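You operate a simulated robot arm through the tools that you are given. There is no shell and no other tool.

The job below is to be done with a simulated robot arm. You get a single attempt, and the scene is never put back.

TASK
Sort the three boards on the bench top by the moisture meter.
Fine: test each first; under 12 % to the green mark, else to the red; meter switched off again on its holder.

It is judged by the outcome, as a careful person would: the job done as asked, and still so three seconds after it is handed in. It fails if anything else is knocked over, pushed out of place, dropped, spilled or broken.

THE ROBOT
A 6-joint arm with a fingered hand, fixed in place. Base frame: the origin is on the floor under the middle of its stand, x ahead of it, y to its left, z up; the work surface is at about z = 0.88. Readings come in m, rad, newtons and seconds.
With the tool pointing down near the work surface it reaches from about 0.36 to 0.94 m from the base axis. Its first joint turns from -2.897 to 2.897 rad. Payload 5 kg.
Tool frame: the origin (TCP) lies between the finger pads and is the grasp point; the fingertips stand 0.037 m ahead of it; z points along the fingers, y is the line along which they close. The gripper opens to 0.124 m; its body begins 0.043 m behind the TCP. The gripper is a hand of 3 fingers: y runs from the thumb to the fingers, the wrist lies at [-0.021, -0.125, -0.215] in the tool frame, and closing takes about 1.5 s.
Orientation is told as [roll, pitch, yaw] about the base's x, y, z axes, in that order, counted from this pose: with the fingers straight down and the wrist toward the robot, the tool's x, y and z point along [0, 1, 0], [1, 0, 0] and [0, 0, -1] of the base frame.

THE INTERFACE
- The arm moves only by the tool play_rows. Its argument "moves" is a list of rows, each an object of numbers (a shift or turn left out is 0, a gripper value left out holds the last): "tx", "ty", "tz": the shift along the base's x, y, z in m; "ax", "ay", "az": the turn, a rotation vector about the base's x, y, z in rad. In form: [{"tx": .., "ty": .., "tz": .., "ax": .., "ay": .., "az": ..}, ...]. A call has 1 to 20 rows; each row is the pose to reach, as a shift and turn from the pose commanded when the call began. "claw" is the finger opening in m, from 0 to 0.124, set as the call begins (left out, the last holds). Each row takes 0.2 s and may step no farther than 0.05 m and 0.15 rad from the row before; otherwise, or with a gripper value out of range, the whole call is refused. A pose out of reach is approached as far as the arm can. The call stops where the force on the tool passes 40 N (or 10 N more than at its start, if that is more) or the arm is blocked; 0.2 s more then pass. The fingers move at their own pace (about 0.072 m/s each) and stop on an object; they squeeze with about 27 N. The grip force told is the motor's: it shows also when the fingers shut on nothing. Time passes only in rows, and 0.2 s behind the last, so rows that repeat a pose let the fingers close. It gives the time, the measured TCP pose, the force on the tool (base axes), the opening and the grip force at its end, in the units of the frame above (readings bear some noise), with the torque about the TCP (base axes, N m) and any sound that the robot's microphone picked up, and new pictures: "pictures" is both (left out), scene, wrist or none.
- Cameras (640 x 400 px; columns grow to the right, rows downward): "scene" is fixed at [0.2205, 0.6499, 1.4423]; the picture's right is [-0.99, -0.12, 0.00], its down [-0.04, 0.37, -0.93] and it looks along [0.11, -0.92, -0.37] (base axes); focal length 311 px, centre (320, 200). "wrist" rides on the gripper at [0.072, -0.104, -0.154] in the tool frame; the picture's right is [-0.83, 0.26, -0.49], its down [-0.51, -0.72, 0.47] and it looks along [-0.23, 0.64, 0.73] (tool axes); focal length 243 px, centre (320, 200).
- set_fingers(index, middle, thumb_bend, thumb_turn): sets how far each is bent, from 0 (flat) to 1 (curled in); at 0.3 the hand is open as for a grip, at 0.7 the pads meet at the TCP. One left out holds its place. A second passes; each finger stops where it meets its share of the squeeze, and holds until it gets a number again. A gripper value or a shape takes the hand back. It gives what a move gives, with no picture; readings hold the bend of each and the force on the fingers (four entries, about 0 where the hand has none), thumb and palm. thumb_turn goes from beside the hand (0) to across from the fingers (1), as for a grip.
- preshape(shape): the hand has 3 fingers and takes this shape, open, in about a second: jaw (thumb against the fingers, like two jaws); tri (thumb and two fingers); tip (a fingertip pinch); poke (one finger out to press); point (the index stretched); flat (the hand flat); cup (the hand cupped); fist (a fist). The gripper value then closes the fingers along that shape, each until it touches; the sizes above hold for jaw. It gives what a move gives, with no picture.
- probe_pixels(camera, pixels): for up to 12 pixels [column, row] of the newest picture of that camera ("zoom" is the newest enlarged one), the place [x, y, z] in the base frame of the surface seen there, good to about 0.002 m. It takes no simulated time.
- close_up(camera, box): a new picture of the part [left, top, right, bottom] of that camera's present view, enlarged. It takes no simulated time.
- sign_off(): hands the job in; it is judged then, once.

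Open the gripper and draw the arm clear of the work before you hand the job in, unless the task says otherwise.

The tools are called after ">>>" by a JSON object that holds its "name" and its "arguments". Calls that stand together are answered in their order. play_rows: Moves the arm, as the interface text tells. Its arguments: {"type":"object","properties":{"moves":{"type":"array"},"claw":{"type":"number"},"pictures":{"type":"string","enum":["both","scene","wrist","none"]}},"required":["moves"]} The other tools are called the same way: preshape (shape) gives the hand a shape; set_fingers (index, middle, thumb_bend, thumb_turn) moves the fingers one by one; probe_pixels (camera, pixels) gives the place of the surface under pixels of a picture; close_up (camera, box) takes an enlarged picture of a part of a camera's view; sign_off () hands the job in.

At the start:

```text
t: 0.0
tool_pos: [0.6457, -0.3713, 1.2144]
tcp_rot: [-0.001, 0.001, 0.001]
ft_force: [0.3, 0.4, 0.4]
ft_torque: [0.02, 0.02, 0.0]
gripper_width: 0.1236
grip_force: 0.1
shape: jaw
bend: [0.3, 0.3, 0.3, 0.98]
finger forces: [0.1, 0.0, 0.0, 0.0, 0.1, 0.0]
```

scene: 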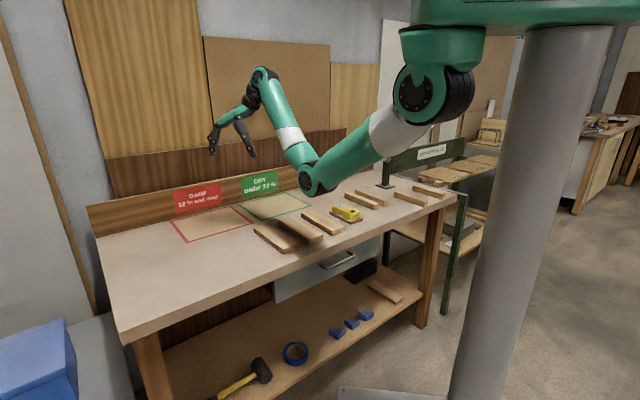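
wrist: 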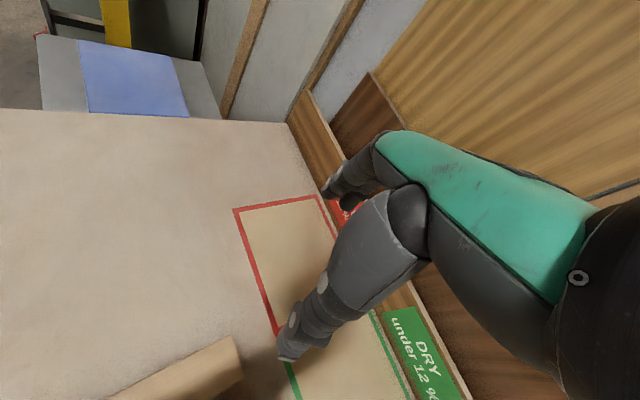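

The scene shows boards around (270,235)-(325,220), a yellow meter near (347,213), and red/green marks at (210,222)/(275,205). I'll take close-ups to see them well.

>>> {"name": "close_up", "arguments": {"camera": "scene", "box": [230, 170, 390, 270]}}

>>> {"name": "close_up", "arguments": {"camera": "scene", "box": [340, 130, 500, 230]}}

>>> {"name": "close_up", "arguments": {"camera": "scene", "box": [160, 160, 320, 260]}}

```text
4.00 times, centred on (310, 220) of scene
```

zoom: 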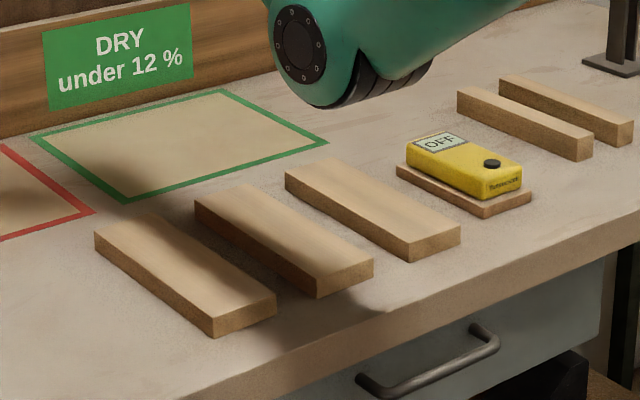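

```text
4.00 times, centred on (420, 180) of scene
```

zoom: 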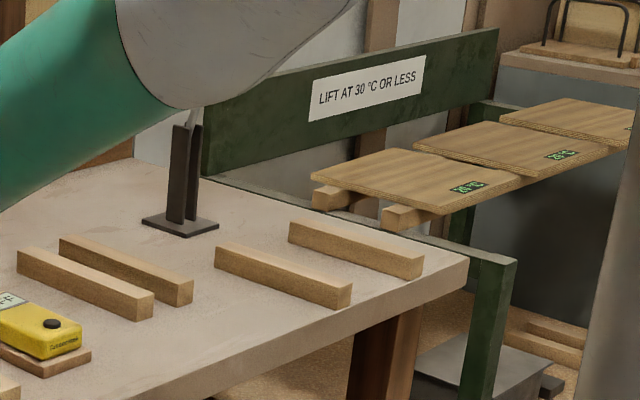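

```text
4.00 times, centred on (240, 210) of scene
```

zoom: 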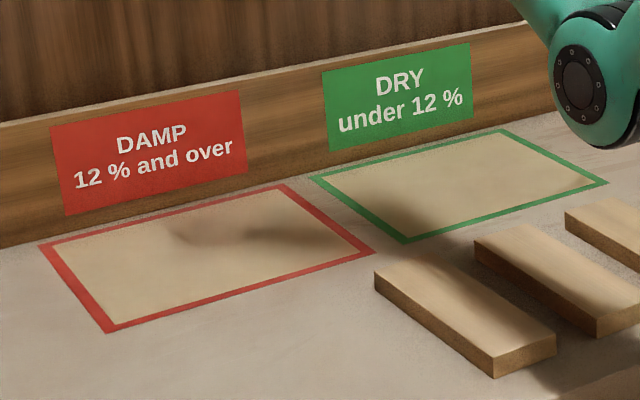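

I see three boards, the yellow meter (OFF) on its wooden holder with a black button, and separate battens that I leave alone. I'll re-take a tighter close-up of the boards and meter so I can probe corners.

>>> {"name": "close_up", "arguments": {"camera": "scene", "box": [246, 190, 374, 270]}}

```text
5.00 times, centred on (310, 230) of scene
```

zoom: 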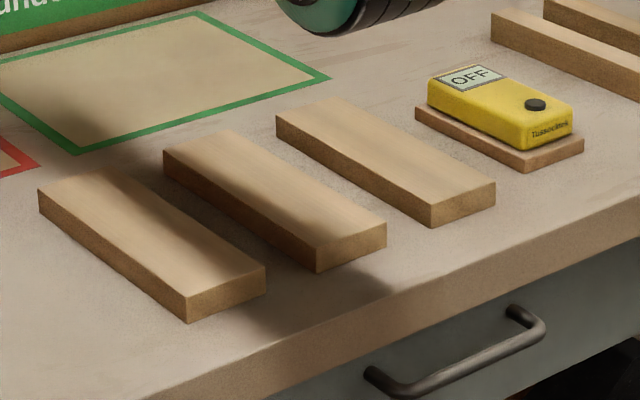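

Boards show clearly: board 1 at zoom (150,240), board 2 at (275,200), board 3 at (385,160), meter at (500,105). Probing their corners.

>>> {"name": "probe_pixels", "arguments": {"camera": "zoom", "pixels": [[42, 192], [115, 172], [262, 266], [188, 295], [188, 318], [167, 154], [232, 134], [384, 224], [317, 247], [318, 268], [150, 240], [275, 195]]}}

>>> {"name": "probe_pixels", "arguments": {"camera": "zoom", "pixels": [[279, 117], [342, 99], [493, 184], [431, 206], [431, 225], [385, 150], [432, 82], [480, 66], [570, 118], [524, 130], [537, 103], [524, 146]]}}

>>> {"name": "probe_pixels", "arguments": {"camera": "zoom", "pixels": [[417, 108], [525, 160], [582, 141], [525, 170], [430, 100], [468, 76], [510, 92], [200, 14], [326, 78], [78, 152], [4, 92], [34, 165]]}}

```text
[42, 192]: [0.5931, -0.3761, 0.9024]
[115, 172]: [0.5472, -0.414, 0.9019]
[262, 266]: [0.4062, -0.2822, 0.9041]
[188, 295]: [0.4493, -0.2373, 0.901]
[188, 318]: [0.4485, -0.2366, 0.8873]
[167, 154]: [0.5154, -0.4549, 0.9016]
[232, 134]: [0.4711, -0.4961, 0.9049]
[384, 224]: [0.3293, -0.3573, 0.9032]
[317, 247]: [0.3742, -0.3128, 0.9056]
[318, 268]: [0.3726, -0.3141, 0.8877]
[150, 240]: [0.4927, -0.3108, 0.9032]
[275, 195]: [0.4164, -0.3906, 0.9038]
```

```text
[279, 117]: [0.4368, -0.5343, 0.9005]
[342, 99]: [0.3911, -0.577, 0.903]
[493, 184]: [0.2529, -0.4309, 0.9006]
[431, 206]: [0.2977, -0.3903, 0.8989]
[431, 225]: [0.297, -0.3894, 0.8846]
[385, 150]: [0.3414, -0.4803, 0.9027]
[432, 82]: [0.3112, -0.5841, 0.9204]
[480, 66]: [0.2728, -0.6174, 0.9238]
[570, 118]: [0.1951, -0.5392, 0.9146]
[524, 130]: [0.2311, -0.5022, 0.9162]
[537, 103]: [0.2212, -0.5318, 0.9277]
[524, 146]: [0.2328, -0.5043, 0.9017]
```

```text
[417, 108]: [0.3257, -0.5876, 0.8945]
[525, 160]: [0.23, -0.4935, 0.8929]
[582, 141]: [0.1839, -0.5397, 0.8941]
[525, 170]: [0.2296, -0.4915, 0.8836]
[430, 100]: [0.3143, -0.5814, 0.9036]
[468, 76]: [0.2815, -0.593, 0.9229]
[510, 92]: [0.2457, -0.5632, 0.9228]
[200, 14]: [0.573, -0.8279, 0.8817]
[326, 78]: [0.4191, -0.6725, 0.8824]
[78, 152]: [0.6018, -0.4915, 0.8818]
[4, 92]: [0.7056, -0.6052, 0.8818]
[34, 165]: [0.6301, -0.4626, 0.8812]
```

Board, meter and mark positions are probed: boards about 0.20 x 0.06 m, long axis along (-0.7,0.7), tops at z≈0.903; meter at about (0.253,-0.561), button at (0.221,-0.532,0.928). I'll move the arm high above the near side of the meter to look at it with the wrist camera.

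>>> {"name": "play_rows", "arguments": {"moves": [{"tx": -0.04, "ty": -0.008, "tz": -0.006, "az": -0.11}, {"tx": -0.08, "ty": -0.016, "tz": -0.012, "az": -0.22}, {"tx": -0.12, "ty": -0.024, "tz": -0.018, "az": -0.33}, {"tx": -0.16, "ty": -0.032, "tz": -0.024, "az": -0.44}, {"tx": -0.2, "ty": -0.04, "tz": -0.03, "az": -0.55}, {"tx": -0.24, "ty": -0.048, "tz": -0.036, "az": -0.66}, {"tx": -0.28, "ty": -0.056, "tz": -0.042, "az": -0.77}, {"tx": -0.32, "ty": -0.064, "tz": -0.048, "az": -0.88}, {"tx": -0.36, "ty": -0.072, "tz": -0.054, "az": -0.99}, {"tx": -0.4, "ty": -0.08, "tz": -0.06, "az": -1.1}, {"tx": -0.4, "ty": -0.08, "tz": -0.06, "az": -1.1}], "pictures": "both"}}

```text
t: 2.4
tool_pos: [0.2524, -0.4647, 1.1238]
tcp_rot: [0.001, -0.004, -1.102]
ft_force: [0.3, 0.8, -0.5]
ft_torque: [-0.01, 0.0, 0.02]
gripper_width: 0.1236
grip_force: 0.0
shape: jaw
bend: [0.3, 0.3, 0.3, 0.98]
finger forces: [0.0, 0.0, 0.1, 0.1, 0.1, 0.0]
out of reach, approached as far as the arm can: row 3, 4, 5, 6, 7, 8, 9, 10, 11
```

scene: 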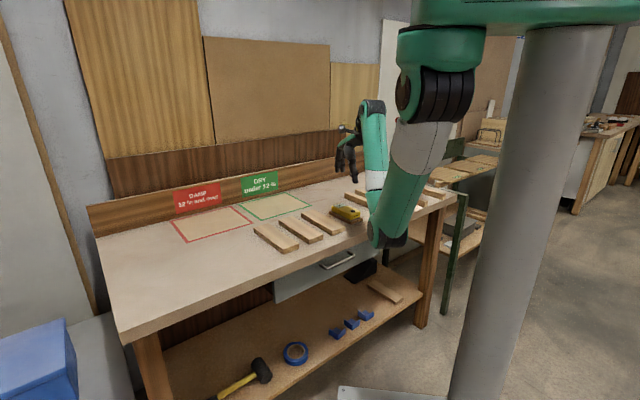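
wrist: 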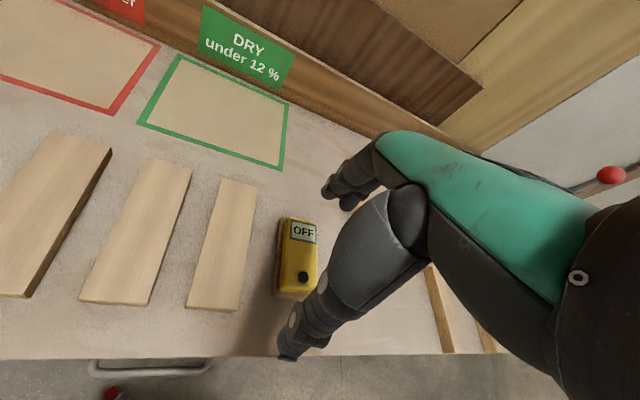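

The wrist view shows the meter at (298,255) reading OFF, boards at left and marks beyond; the arm's elbow hangs low around scene (388,238), so I check how close it is to the bench.

>>> {"name": "probe_pixels", "arguments": {"camera": "scene", "pixels": [[388, 240], [380, 244], [400, 236], [372, 225], [375, 180], [420, 150], [435, 100], [430, 60], [375, 110], [345, 170], [560, 20], [510, 200]]}}

>>> {"name": "close_up", "arguments": {"camera": "wrist", "box": [240, 190, 368, 310]}}

>>> {"name": "close_up", "arguments": {"camera": "scene", "box": [320, 170, 448, 250]}}

```text
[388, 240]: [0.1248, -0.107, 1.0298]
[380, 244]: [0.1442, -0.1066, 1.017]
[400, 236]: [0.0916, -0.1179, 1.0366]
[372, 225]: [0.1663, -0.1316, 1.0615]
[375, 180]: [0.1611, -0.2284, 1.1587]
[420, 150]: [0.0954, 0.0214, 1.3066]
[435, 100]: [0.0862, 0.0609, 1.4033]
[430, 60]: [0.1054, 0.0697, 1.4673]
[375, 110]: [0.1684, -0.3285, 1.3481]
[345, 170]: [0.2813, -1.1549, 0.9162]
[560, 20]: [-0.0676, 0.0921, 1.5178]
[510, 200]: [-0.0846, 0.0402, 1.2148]
```

```text
3.33 times, centred on (304, 250) of wrist
```

zoom: 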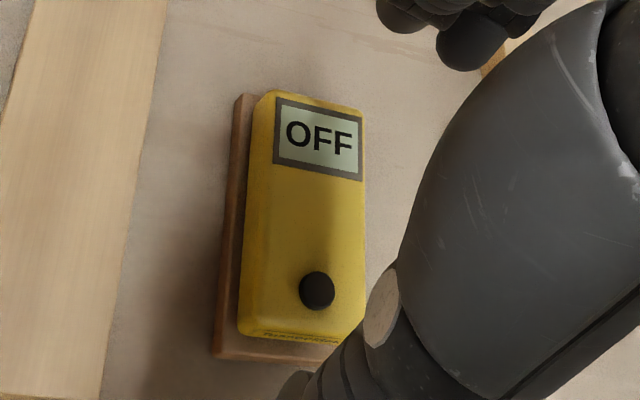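

```text
5.00 times, centred on (384, 210) of scene
```

zoom: 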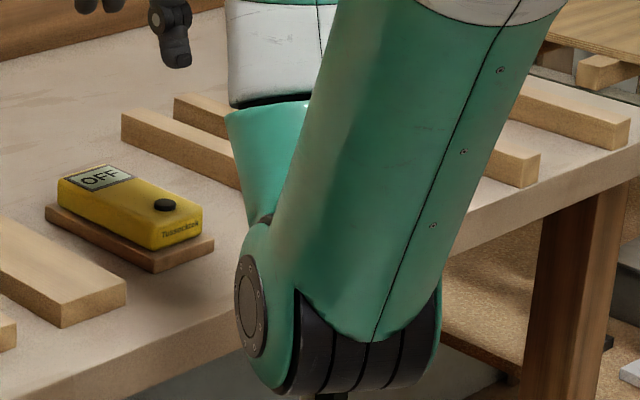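

The elbow is at about z=1.0 in front of the bench, so it's clear, and the meter has a black button at wrist zoom (317,290). I'll take the poke shape to press the button and look where the fingertip lies.

>>> {"name": "probe_pixels", "arguments": {"camera": "wrist", "pixels": [[303, 276], [303, 274], [304, 232], [298, 255], [284, 220], [314, 222], [278, 292], [312, 290]]}}

>>> {"name": "preshape", "arguments": {"shape": "poke"}}

```text
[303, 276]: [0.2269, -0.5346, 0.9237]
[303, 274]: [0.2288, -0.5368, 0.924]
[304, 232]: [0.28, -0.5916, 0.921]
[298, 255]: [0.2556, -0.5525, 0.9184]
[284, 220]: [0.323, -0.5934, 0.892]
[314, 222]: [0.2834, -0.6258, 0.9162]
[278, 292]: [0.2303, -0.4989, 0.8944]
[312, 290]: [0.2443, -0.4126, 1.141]
```

```text
t: 3.3
tool_pos: [0.2538, -0.4651, 1.1248]
tcp_rot: [0.001, -0.002, -1.101]
ft_force: [-1.1, -0.6, 0.6]
ft_torque: [0.0, 0.01, 0.0]
gripper_width: 0.0
grip_force: 0.1
shape: poke
bend: [0.7, 0.7, 1.0, 1.0]
finger forces: [0.0, 0.0, 0.0, 0.1, 0.0, 0.0]
```

The hand reports poke shape with bends 0.7/0.7/1.0. I hold still one row to see the hand in both pictures.

>>> {"name": "play_rows", "arguments": {"moves": [{"tz": -0.01}], "pictures": "both"}}

>>> {"name": "close_up", "arguments": {"camera": "scene", "box": [310, 110, 406, 170]}}

>>> {"name": "close_up", "arguments": {"camera": "wrist", "box": [240, 100, 480, 250]}}

```text
t: 3.7
tool_pos: [0.2522, -0.4644, 1.1144]
tcp_rot: [-0.001, 0.0, -1.101]
ft_force: [-0.4, 0.7, -0.4]
ft_torque: [-0.02, 0.01, 0.02]
gripper_width: 0.0001
grip_force: 0.0
shape: poke
bend: [0.7, 0.7, 1.0, 1.0]
finger forces: [0.0, 0.1, 0.0, 0.0, 0.1, 0.0]
```

scene: 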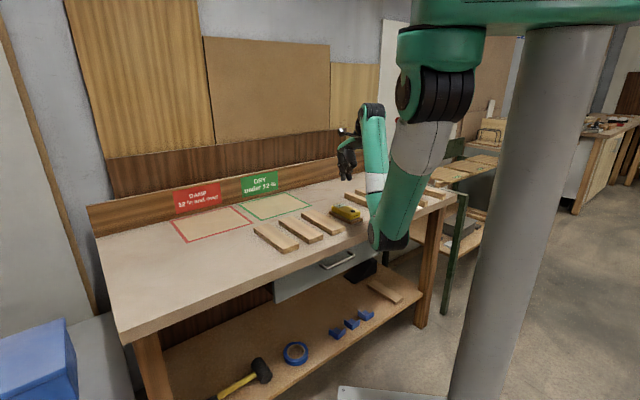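
wrist: 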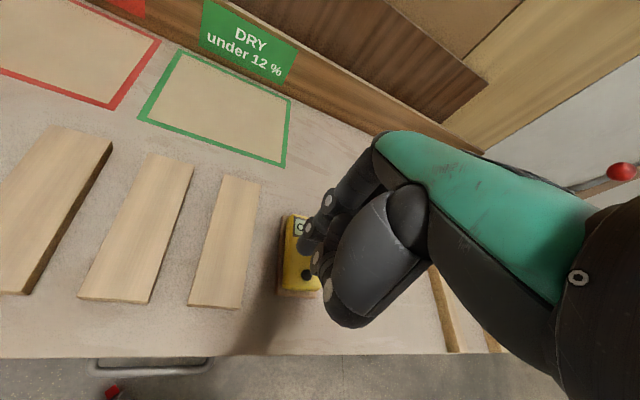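

```text
6.67 times, centred on (358, 140) of scene
```

zoom: 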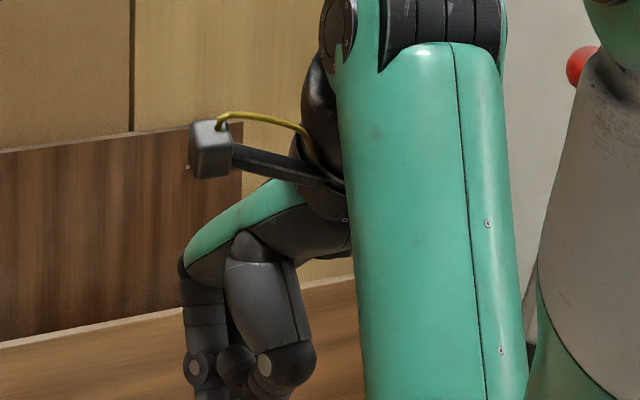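

```text
2.67 times, centred on (360, 175) of wrist
```

zoom: 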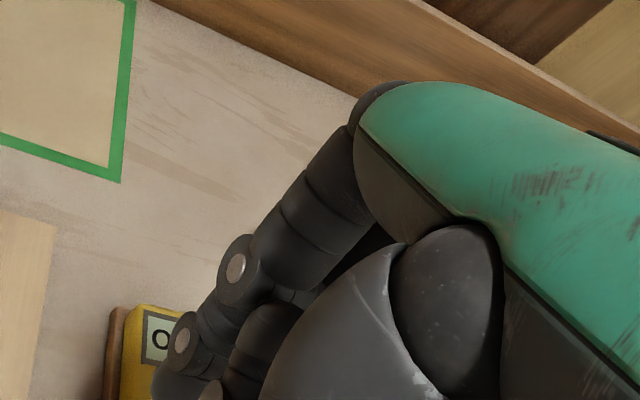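

The hand is in a bent-finger poke shape; I need its fingertip's place. I'll lower the hand to about z=1.04 above clear bench to get a better view from the scene camera.

>>> {"name": "play_rows", "arguments": {"moves": [{"tz": -0.03}, {"tz": -0.06}, {"tz": -0.075}, {"tz": -0.075}], "pictures": "both"}}

>>> {"name": "close_up", "arguments": {"camera": "scene", "box": [310, 150, 406, 210]}}

>>> {"name": "close_up", "arguments": {"camera": "wrist", "box": [240, 160, 400, 330]}}

```text
t: 4.7
tool_pos: [0.2518, -0.4658, 1.0371]
tcp_rot: [0.0, -0.001, -1.102]
ft_force: [-0.2, 0.1, 0.3]
ft_torque: [0.02, 0.02, -0.03]
gripper_width: 0.0001
grip_force: 0.1
shape: poke
bend: [0.7, 0.7, 1.0, 1.0]
finger forces: [0.0, 0.1, 0.1, 0.0, 0.0, 0.0]
```

scene: 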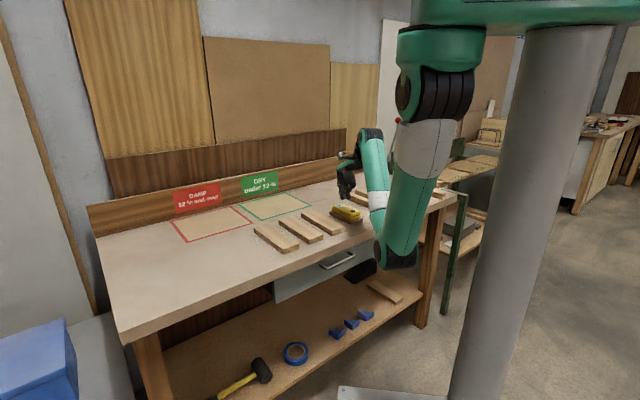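
wrist: 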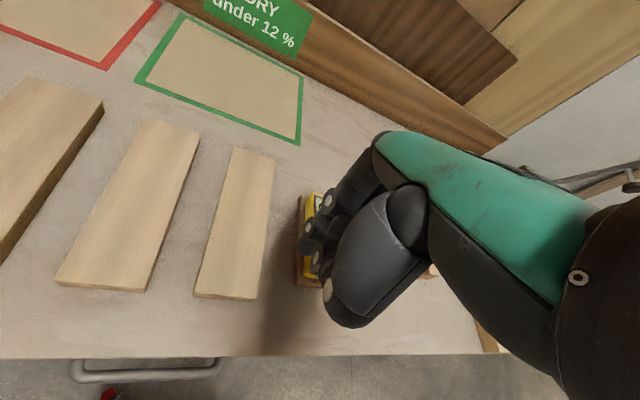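

```text
6.67 times, centred on (358, 180) of scene
```

zoom: 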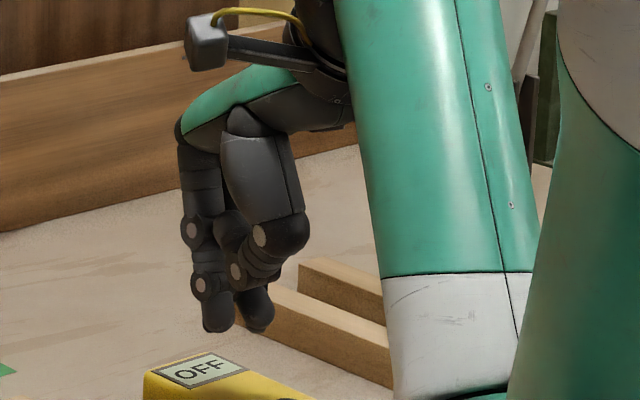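

```text
2.35 times, centred on (320, 245) of wrist
```

zoom: 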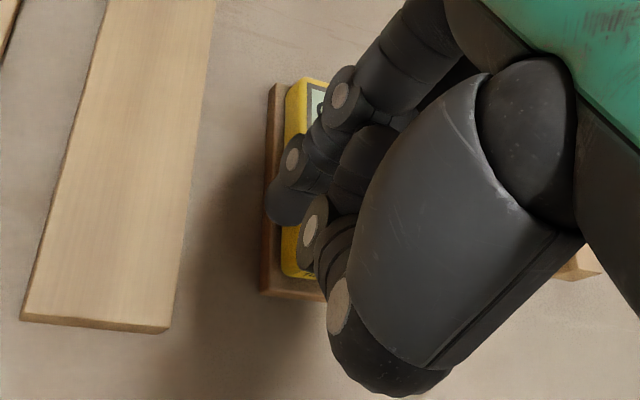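

The poke shape leaves two fingertips down (scene zoom (218,325) and (257,325)). I curl the middle finger so that only the index points down.

>>> {"name": "set_fingers", "arguments": {"middle": 1.0}}

>>> {"name": "close_up", "arguments": {"camera": "scene", "box": [310, 150, 406, 210]}}

>>> {"name": "close_up", "arguments": {"camera": "wrist", "box": [240, 160, 400, 330]}}

```text
t: 5.7
tool_pos: [0.2514, -0.4664, 1.0368]
tcp_rot: [0.0, 0.0, -1.101]
ft_force: [0.4, 0.3, -0.9]
ft_torque: [-0.01, 0.01, 0.0]
gripper_width: 0.0395
grip_force: 0.1
shape: fingers
bend: [0.7, 1.0, 1.0, 1.0]
finger forces: [0.1, 0.0, 0.1, 0.0, 0.1, 0.0]
```

```text
6.67 times, centred on (358, 180) of scene
```

zoom: 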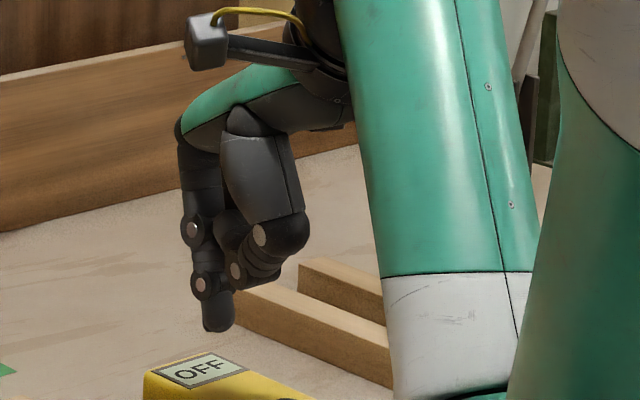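

```text
2.35 times, centred on (320, 245) of wrist
```

zoom: 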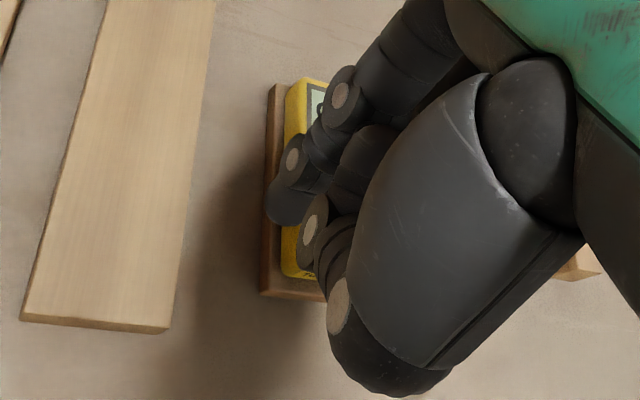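

Only the index now points down, tip at scene zoom (218,330). I probe the tip surface in both views to locate it.

>>> {"name": "close_up", "arguments": {"camera": "scene", "box": [326, 180, 358, 200]}}

```text
16.00 times, centred on (342, 190) of scene
```

zoom: 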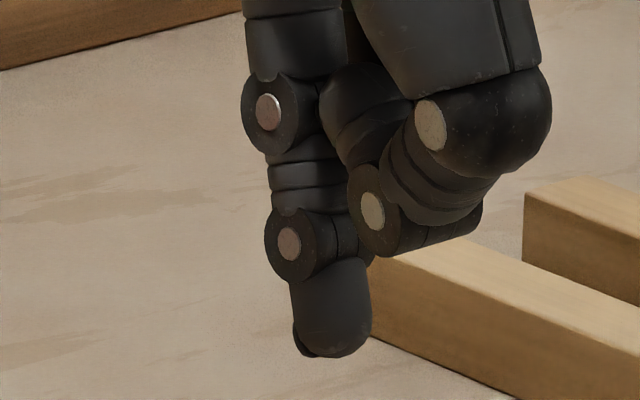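

>>> {"name": "probe_pixels", "arguments": {"camera": "zoom", "pixels": [[330, 350], [330, 320], [335, 290], [300, 320], [365, 320], [365, 290], [298, 345], [340, 354], [350, 270], [290, 245], [310, 340]]}}

>>> {"name": "probe_pixels", "arguments": {"camera": "wrist", "pixels": [[310, 250], [312, 245], [308, 240], [318, 248], [313, 228], [325, 201]]}}

```text
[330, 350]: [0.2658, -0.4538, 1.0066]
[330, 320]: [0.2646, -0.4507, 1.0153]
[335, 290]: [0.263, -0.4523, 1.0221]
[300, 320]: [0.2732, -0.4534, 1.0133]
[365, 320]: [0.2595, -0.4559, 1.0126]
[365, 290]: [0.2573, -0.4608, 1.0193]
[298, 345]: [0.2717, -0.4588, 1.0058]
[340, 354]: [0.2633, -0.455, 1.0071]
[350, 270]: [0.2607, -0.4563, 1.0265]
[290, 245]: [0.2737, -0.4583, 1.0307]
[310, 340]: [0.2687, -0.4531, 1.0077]
```

```text
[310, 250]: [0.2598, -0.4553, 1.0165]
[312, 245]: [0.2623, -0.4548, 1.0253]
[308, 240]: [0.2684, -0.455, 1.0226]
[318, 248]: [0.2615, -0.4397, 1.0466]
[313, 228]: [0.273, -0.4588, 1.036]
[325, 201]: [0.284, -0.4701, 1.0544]
```

The index tip's axis is at about (0.266,-0.459), i.e. tool offset x≈+0.016, y≈0. Now a tight close-up on the button for its exact centre.

>>> {"name": "close_up", "arguments": {"camera": "scene", "box": [328, 200, 368, 225]}}

```text
16.00 times, centred on (348, 212) of scene
```

zoom: 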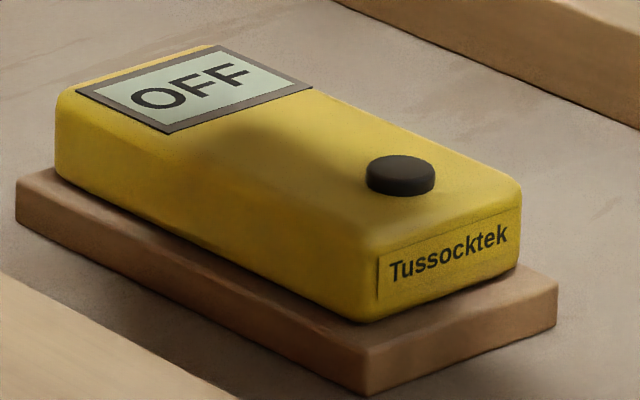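

>>> {"name": "probe_pixels", "arguments": {"camera": "zoom", "pixels": [[400, 167], [372, 168], [430, 168], [400, 157], [400, 178], [360, 318], [372, 240], [520, 190], [58, 95], [58, 170], [215, 48], [200, 80]]}}

>>> {"name": "probe_pixels", "arguments": {"camera": "zoom", "pixels": [[18, 185], [365, 360], [555, 280], [90, 92], [165, 130], [310, 87], [220, 50], [300, 200], [230, 150], [450, 140]]}}

```text
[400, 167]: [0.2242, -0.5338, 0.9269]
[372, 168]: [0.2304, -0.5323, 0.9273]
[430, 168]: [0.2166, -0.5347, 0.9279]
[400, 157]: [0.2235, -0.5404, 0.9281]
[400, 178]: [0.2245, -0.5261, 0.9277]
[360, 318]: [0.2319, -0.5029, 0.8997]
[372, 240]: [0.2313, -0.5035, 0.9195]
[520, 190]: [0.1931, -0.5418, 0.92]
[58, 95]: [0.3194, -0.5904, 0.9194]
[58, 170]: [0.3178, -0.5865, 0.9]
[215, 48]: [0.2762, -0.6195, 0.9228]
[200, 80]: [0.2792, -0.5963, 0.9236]
```

```text
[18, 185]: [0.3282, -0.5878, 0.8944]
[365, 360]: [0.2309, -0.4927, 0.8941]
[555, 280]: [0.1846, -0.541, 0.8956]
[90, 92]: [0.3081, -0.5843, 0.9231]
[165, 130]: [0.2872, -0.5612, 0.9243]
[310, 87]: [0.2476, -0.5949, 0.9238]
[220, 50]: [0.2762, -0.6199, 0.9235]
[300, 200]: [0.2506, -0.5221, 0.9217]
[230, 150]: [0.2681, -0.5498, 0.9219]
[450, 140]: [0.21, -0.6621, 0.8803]
```

Button centre is (0.2236,-0.5335), top z≈0.928. I move so the index tip hovers about 1 cm above it.

>>> {"name": "play_rows", "arguments": {"moves": [{"tx": -0.021, "ty": -0.037, "tz": 0}, {"tx": -0.0424, "ty": -0.0745, "tz": 0}, {"tx": -0.0424, "ty": -0.0745, "tz": -0.03}, {"tx": -0.0424, "ty": -0.0745, "tz": -0.058}, {"tx": -0.0424, "ty": -0.0745, "tz": -0.058}], "pictures": "both"}}

>>> {"name": "close_up", "arguments": {"camera": "scene", "box": [320, 190, 384, 230]}}

>>> {"name": "close_up", "arguments": {"camera": "wrist", "box": [260, 170, 380, 290]}}

```text
t: 6.9
tool_pos: [0.2097, -0.5374, 0.9791]
tcp_rot: [0.0, 0.001, -1.101]
ft_force: [-0.6, -0.5, -0.1]
ft_torque: [-0.05, -0.01, 0.03]
gripper_width: 0.0395
grip_force: 0.0
shape: fingers
bend: [0.7, 1.0, 1.0, 1.0]
finger forces: [0.0, 0.0, 0.0, 0.0, 0.0, 0.1]
```

scene: 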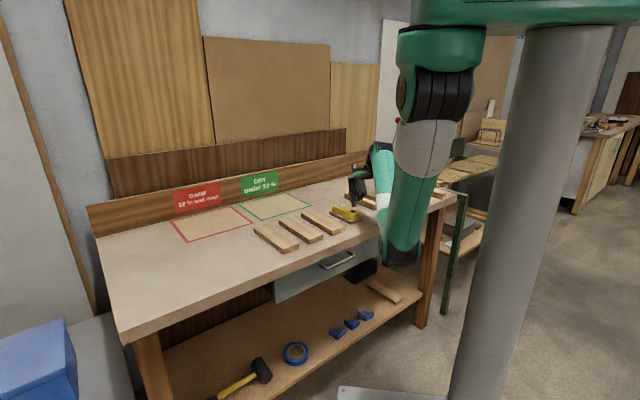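
wrist: 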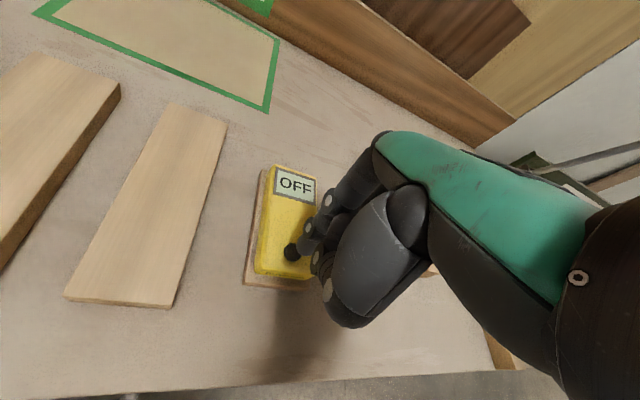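

```text
10.00 times, centred on (352, 210) of scene
```

zoom: 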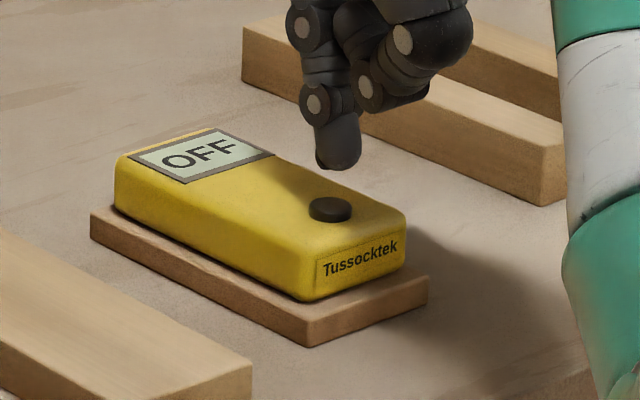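

```text
3.33 times, centred on (320, 230) of wrist
```

zoom: 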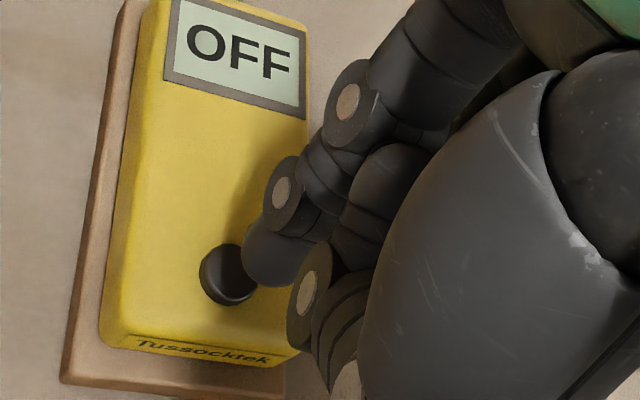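

The tip hovers above the button; I probe the tip to check alignment before pressing.

>>> {"name": "close_up", "arguments": {"camera": "scene", "box": [338, 196, 370, 216]}}

```text
16.00 times, centred on (354, 206) of scene
```

zoom: 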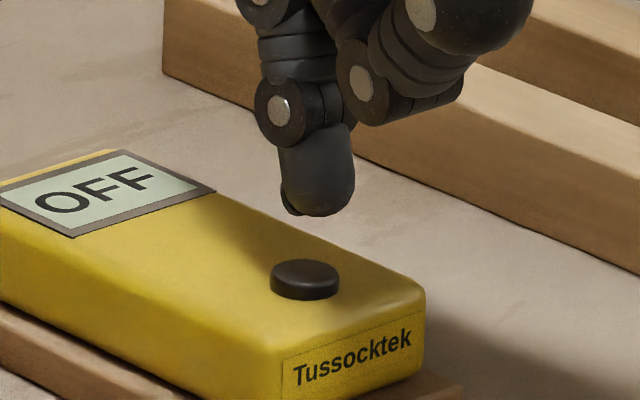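

>>> {"name": "probe_pixels", "arguments": {"camera": "zoom", "pixels": [[318, 205], [318, 180], [290, 185], [350, 185], [318, 213], [305, 272], [305, 285], [276, 272], [335, 272]]}}

```text
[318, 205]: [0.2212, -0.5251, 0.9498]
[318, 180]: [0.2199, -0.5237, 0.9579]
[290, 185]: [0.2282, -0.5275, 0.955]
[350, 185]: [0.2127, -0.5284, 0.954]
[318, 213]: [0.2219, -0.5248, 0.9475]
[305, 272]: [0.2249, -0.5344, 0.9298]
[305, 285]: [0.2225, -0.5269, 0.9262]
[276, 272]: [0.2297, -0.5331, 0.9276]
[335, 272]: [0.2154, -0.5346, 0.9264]
```

The tip is ~3 mm short in x and 2 mm in y of the button centre. I correct and descend to just about touching, then gently press in small steps.

>>> {"name": "play_rows", "arguments": {"moves": [{"tx": 0.003, "ty": -0.002, "tz": -0.005}, {"tx": 0.003, "ty": -0.002, "tz": -0.012}, {"tx": 0.003, "ty": -0.002, "tz": -0.016}], "pictures": "none"}}

```text
t: 7.7
tool_pos: [0.2138, -0.5404, 0.9642]
tcp_rot: [0.0, 0.0, -1.101]
ft_force: [0.6, 0.0, 0.8]
ft_torque: [0.0, -0.01, 0.01]
gripper_width: 0.0398
grip_force: 0.7
shape: fingers
bend: [0.7, 1.0, 1.0, 1.0]
finger forces: [1.3, 0.0, 0.0, 0.0, 0.0, 0.0]
heard: click
```

A click was heard with 1.3 N on the index finger. I lift slightly and look at the display.

>>> {"name": "play_rows", "arguments": {"moves": [{"tz": 0.01}, {"tz": 0.03}], "pictures": "both"}}

>>> {"name": "close_up", "arguments": {"camera": "scene", "box": [320, 190, 384, 230]}}

>>> {"name": "close_up", "arguments": {"camera": "wrist", "box": [260, 170, 380, 290]}}

```text
t: 8.3
tool_pos: [0.2117, -0.5402, 0.9952]
tcp_rot: [0.001, 0.001, -1.101]
ft_force: [0.1, 0.2, -0.1]
ft_torque: [0.0, 0.01, 0.0]
gripper_width: 0.0397
grip_force: 0.0
shape: fingers
bend: [0.7, 1.0, 1.0, 1.0]
finger forces: [0.0, 0.0, 0.1, 0.0, 0.0, 0.0]
```

scene: 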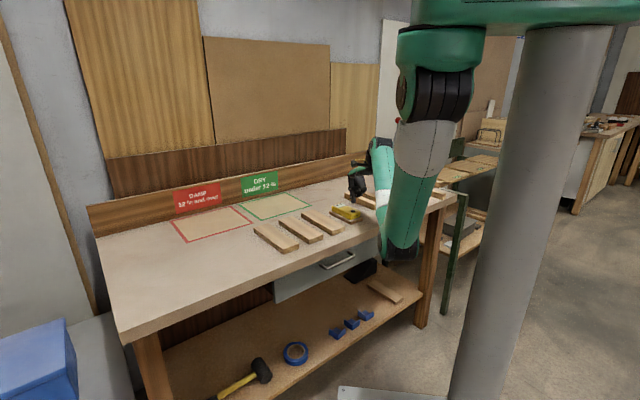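
wrist: 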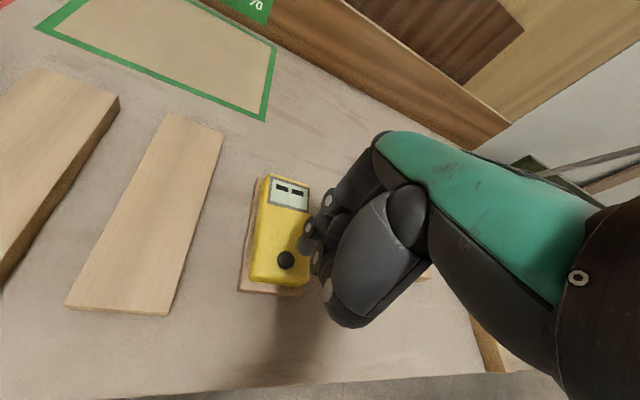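

```text
10.00 times, centred on (352, 210) of scene
```

zoom: 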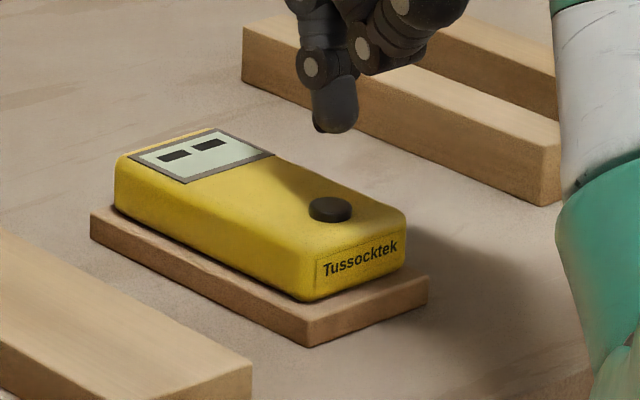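

```text
3.33 times, centred on (320, 230) of wrist
```

zoom: 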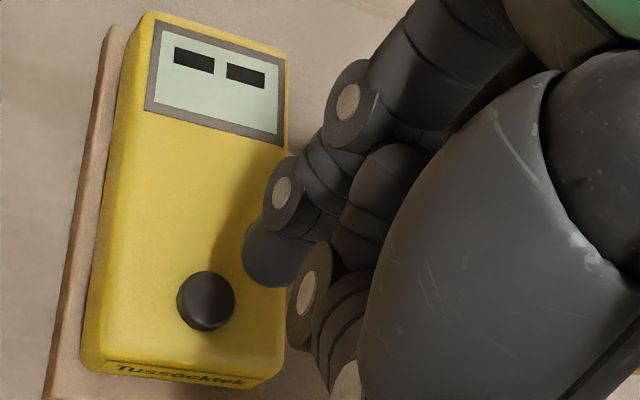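

The meter is on and shows "- -". I raise the hand, open it in the jaw shape, and turn it toward yaw -135° so the fingers straddle the meter's width.

>>> {"name": "play_rows", "arguments": {"moves": [{"tz": 0.04}, {"tz": 0.06}], "pictures": "none"}}

>>> {"name": "preshape", "arguments": {"shape": "jaw"}}

>>> {"name": "play_rows", "arguments": {"moves": [{"tx": 0.007, "ty": -0.005, "az": -0.14}, {"tx": 0.014, "ty": -0.01, "az": -0.28}, {"tx": 0.021, "ty": -0.015, "az": -0.42}, {"tx": 0.028, "ty": -0.02, "az": -0.56}, {"tx": 0.035, "ty": -0.025, "az": -0.7}, {"tx": 0.044, "ty": -0.025, "az": -0.84}, {"tx": 0.044, "ty": -0.025, "az": -0.98}, {"tx": 0.044, "ty": -0.025, "az": -1.12}, {"tx": 0.044, "ty": -0.025, "az": -1.255}, {"tx": 0.044, "ty": -0.025, "az": -1.255}], "pictures": "both"}}

```text
t: 8.9
tool_pos: [0.2131, -0.5428, 1.0541]
tcp_rot: [-0.001, 0.002, -1.1]
ft_force: [0.4, 0.5, -0.4]
ft_torque: [-0.01, -0.02, -0.01]
gripper_width: 0.0395
grip_force: 0.2
shape: fingers
bend: [0.7, 1.0, 1.0, 1.0]
finger forces: [0.0, 0.0, 0.0, 0.0, 0.1, 0.0]
```

```text
t: 9.8
tool_pos: [0.2138, -0.5409, 1.0534]
tcp_rot: [0.0, -0.002, -1.102]
ft_force: [-0.1, 0.9, -0.7]
ft_torque: [-0.02, 0.02, -0.01]
gripper_width: 0.124
grip_force: 0.1
shape: jaw
bend: [0.3, 0.3, 0.3, 0.98]
finger forces: [0.1, 0.0, 0.1, 0.0, 0.0, 0.0]
```

```text
t: 12.0
tool_pos: [0.2564, -0.5661, 1.0539]
tcp_rot: [0.0, -0.001, -2.358]
ft_force: [0.2, 0.1, 0.4]
ft_torque: [0.02, -0.02, -0.02]
gripper_width: 0.1237
grip_force: 0.0
shape: jaw
bend: [0.3, 0.3, 0.3, 0.98]
finger forces: [0.0, 0.0, 0.1, 0.1, 0.1, 0.0]
```

scene: 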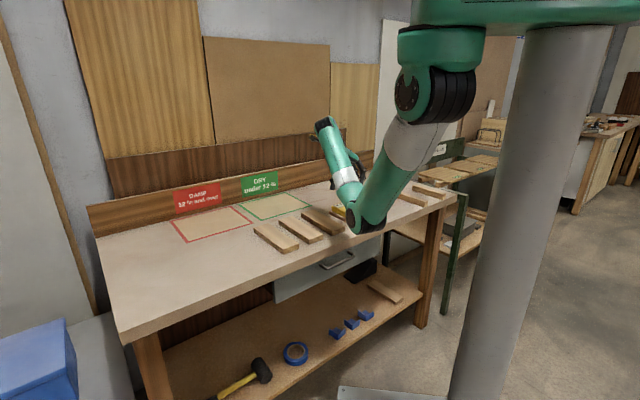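
wrist: 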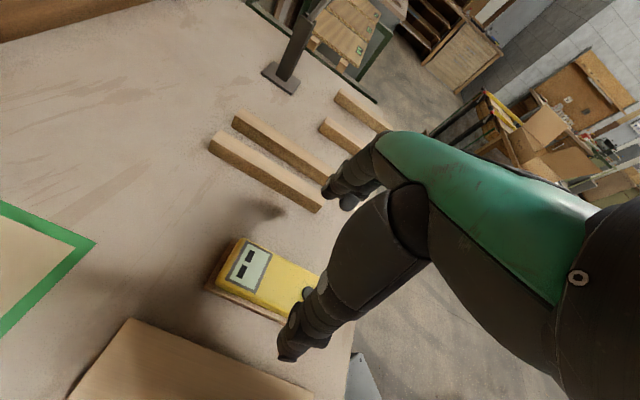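

The meter lies below the open hand (wrist view (265,275)). I check how low the elbow sits now and see whether anything like pins shows at the meter's far end.

>>> {"name": "probe_pixels", "arguments": {"camera": "scene", "pixels": [[365, 230], [355, 222], [375, 232], [350, 210], [345, 185], [335, 150]]}}

>>> {"name": "close_up", "arguments": {"camera": "wrist", "box": [180, 200, 340, 300]}}

>>> {"name": "probe_pixels", "arguments": {"camera": "wrist", "pixels": [[210, 150], [318, 210], [318, 200], [232, 120], [330, 195], [280, 355], [290, 350], [327, 190], [347, 205]]}}

```text
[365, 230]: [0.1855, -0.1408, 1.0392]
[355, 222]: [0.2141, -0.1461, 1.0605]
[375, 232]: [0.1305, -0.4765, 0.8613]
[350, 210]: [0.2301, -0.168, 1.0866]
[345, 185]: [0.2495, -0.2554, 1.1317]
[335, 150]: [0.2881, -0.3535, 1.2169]
```

```text
4.00 times, centred on (260, 250) of wrist
```

zoom: 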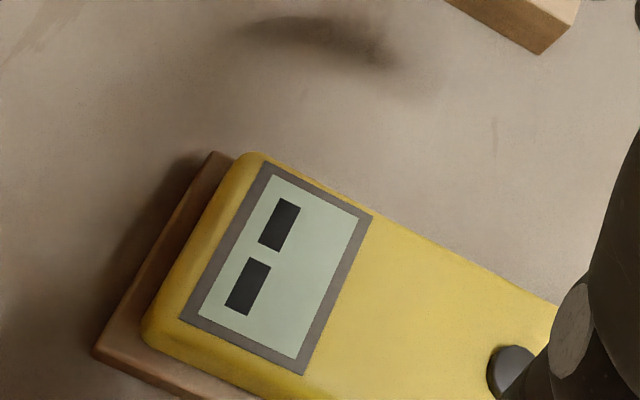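

```text
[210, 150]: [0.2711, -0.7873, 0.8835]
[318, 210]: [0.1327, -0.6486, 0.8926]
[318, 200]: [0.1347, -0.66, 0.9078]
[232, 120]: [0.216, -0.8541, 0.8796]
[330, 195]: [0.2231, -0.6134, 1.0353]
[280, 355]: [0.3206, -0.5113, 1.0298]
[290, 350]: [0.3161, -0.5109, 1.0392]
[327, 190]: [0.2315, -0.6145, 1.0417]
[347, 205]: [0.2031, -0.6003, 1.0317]
```

The far end has no pins, so it's a pinless meter that is laid on the board. The hand is centred over it; I narrow to 0.095 m and descend, keeping the fingertips above the holder top (z 0.894).

>>> {"name": "play_rows", "arguments": {"moves": [{"tz": 0}, {"tz": -0.04}, {"tz": -0.075}, {"tz": -0.1}, {"tz": -0.1}], "claw": 0.095, "pictures": "both"}}

>>> {"name": "close_up", "arguments": {"camera": "scene", "box": [304, 170, 384, 220]}}

>>> {"name": "close_up", "arguments": {"camera": "wrist", "box": [220, 170, 380, 370]}}

```text
t: 13.2
tool_pos: [0.2565, -0.5647, 0.9536]
tcp_rot: [-0.001, 0.0, -2.355]
ft_force: [0.2, 0.4, 0.1]
ft_torque: [0.0, 0.0, 0.03]
gripper_width: 0.0952
grip_force: 0.1
shape: jaw
bend: [0.27, 0.35, 0.53, 0.99]
finger forces: [0.1, 0.1, 0.0, 0.0, 0.0, 0.1]
```

scene: 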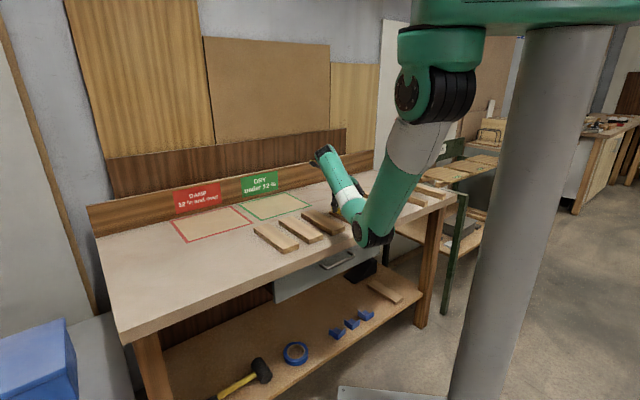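
wrist: 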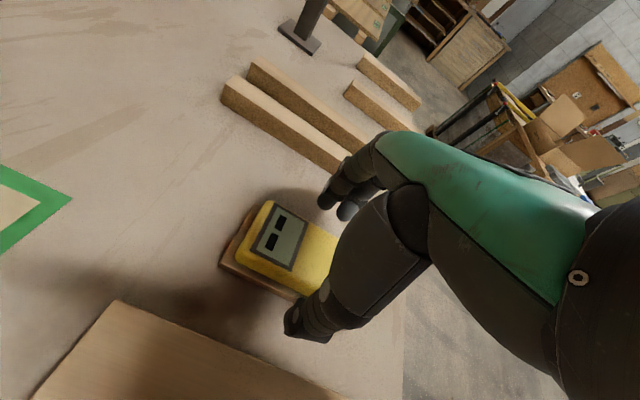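

```text
8.00 times, centred on (344, 195) of scene
```

zoom: 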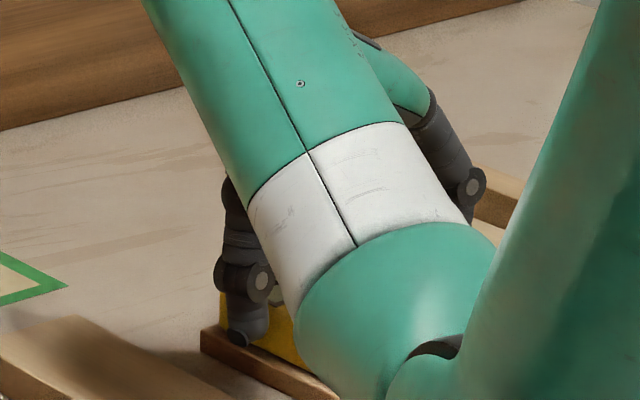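

```text
2.00 times, centred on (300, 270) of wrist
```

zoom: 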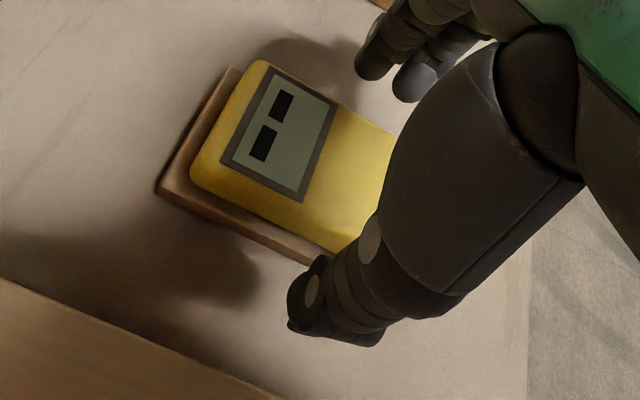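

Thumb tip is left of the meter (scene zoom (240,335)) and fingers right of it, with clearance. I descend the last 16 mm and close.

>>> {"name": "play_rows", "arguments": {"moves": [{"tz": -0.01}, {"tz": -0.016}, {"tz": -0.016}], "pictures": "wrist"}}

>>> {"name": "close_up", "arguments": {"camera": "scene", "box": [318, 190, 366, 220]}}

>>> {"name": "close_up", "arguments": {"camera": "wrist", "box": [220, 170, 380, 370]}}

```text
t: 14.0
tool_pos: [0.2553, -0.5653, 0.9372]
tcp_rot: [-0.001, 0.0, -2.357]
ft_force: [0.2, -0.2, 0.5]
ft_torque: [-0.01, 0.0, 0.0]
gripper_width: 0.0952
grip_force: 0.0
shape: jaw
bend: [0.27, 0.35, 0.53, 0.99]
finger forces: [0.0, 0.0, 0.1, 0.0, 0.0, 0.1]
```

wrist: 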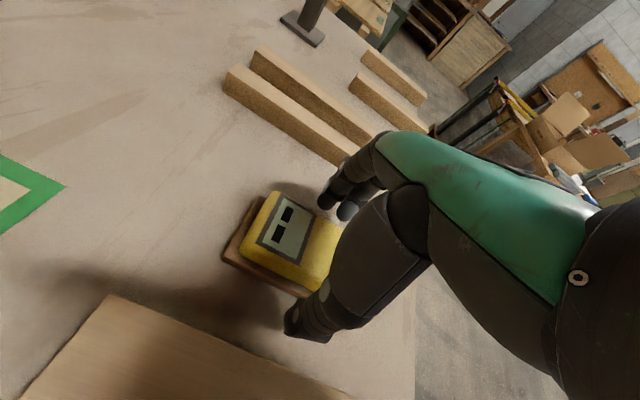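

```text
13.33 times, centred on (342, 205) of scene
```

zoom: 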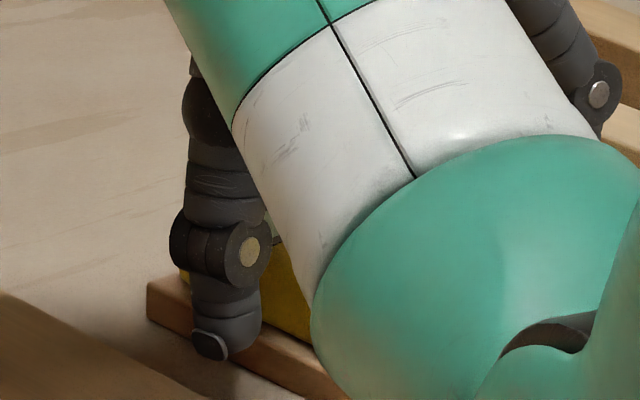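

```text
2.00 times, centred on (300, 270) of wrist
```

zoom: 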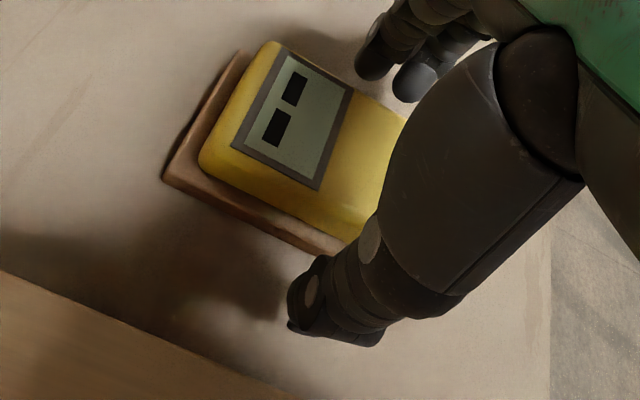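

The thumb tip sits next to the holder; I probe its height and the finger tips relative to the holder top before closing.

>>> {"name": "close_up", "arguments": {"camera": "scene", "box": [318, 190, 366, 220]}}

>>> {"name": "probe_pixels", "arguments": {"camera": "zoom", "pixels": [[210, 355], [210, 340], [230, 330], [225, 345], [240, 310], [160, 300], [290, 290], [285, 355]]}}

>>> {"name": "probe_pixels", "arguments": {"camera": "wrist", "pixels": [[327, 203], [330, 200], [347, 212], [350, 215], [295, 332], [300, 315], [312, 335]]}}

```text
13.33 times, centred on (342, 205) of scene
```

zoom: 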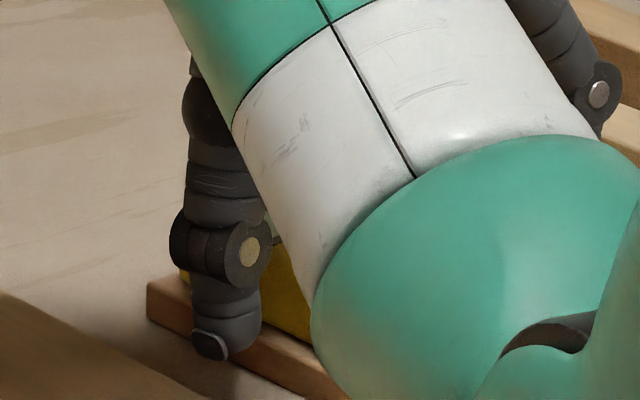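

```text
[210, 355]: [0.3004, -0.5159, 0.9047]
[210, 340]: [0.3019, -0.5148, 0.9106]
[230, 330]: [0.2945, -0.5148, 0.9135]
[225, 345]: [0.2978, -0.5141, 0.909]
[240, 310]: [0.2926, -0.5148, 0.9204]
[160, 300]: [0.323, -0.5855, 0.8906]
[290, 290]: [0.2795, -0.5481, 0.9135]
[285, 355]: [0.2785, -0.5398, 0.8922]
```

```text
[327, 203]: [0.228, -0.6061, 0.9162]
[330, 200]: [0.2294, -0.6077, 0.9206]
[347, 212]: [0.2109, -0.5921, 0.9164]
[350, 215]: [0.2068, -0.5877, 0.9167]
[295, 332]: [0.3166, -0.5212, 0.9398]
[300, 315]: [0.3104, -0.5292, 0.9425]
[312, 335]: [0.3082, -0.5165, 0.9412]
```

Thumb tip bottom is at z≈0.902, above the holder top. Closing on the meter.

>>> {"name": "play_rows", "arguments": {"moves": [{}, {}, {}, {}, {}, {}, {}], "claw": 0.04, "pictures": "wrist"}}

>>> {"name": "close_up", "arguments": {"camera": "wrist", "box": [220, 170, 380, 370]}}

>>> {"name": "close_up", "arguments": {"camera": "scene", "box": [318, 190, 366, 220]}}

```text
t: 15.6
tool_pos: [0.2558, -0.565, 0.9383]
tcp_rot: [0.001, 0.0, -2.356]
ft_force: [-0.3, -0.8, -0.6]
ft_torque: [0.02, 0.0, -0.03]
gripper_width: 0.0538
grip_force: 27.0
shape: jaw
bend: [0.74, 0.48, 0.72, 1.0]
finger forces: [15.7, 8.5, 0.0, 0.1, 24.3, 0.1]
```

wrist: 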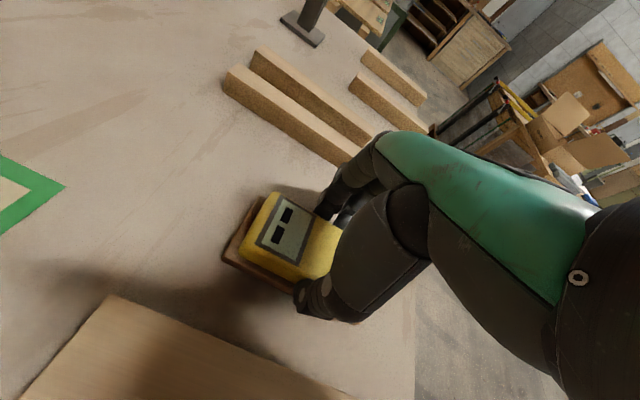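

```text
2.00 times, centred on (300, 270) of wrist
```

zoom: 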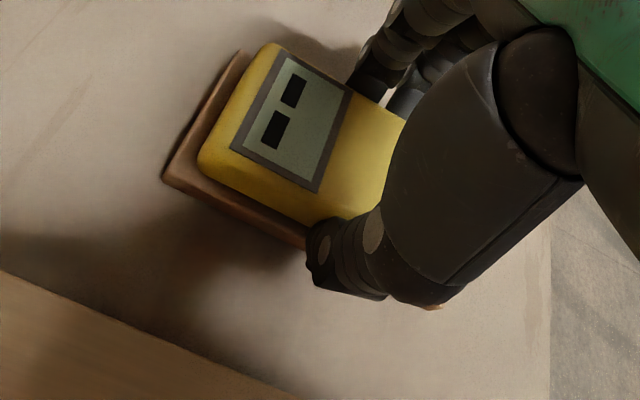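

```text
13.33 times, centred on (342, 205) of scene
```

zoom: 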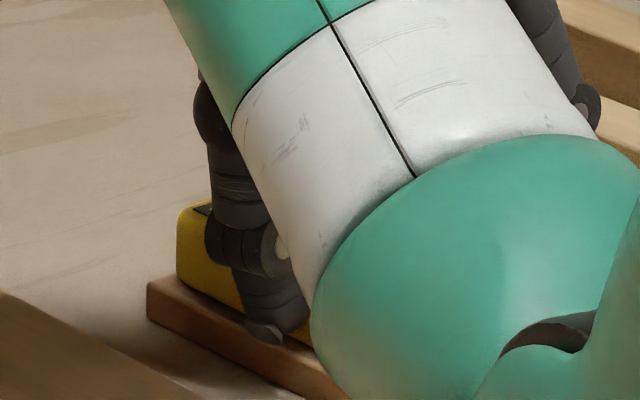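

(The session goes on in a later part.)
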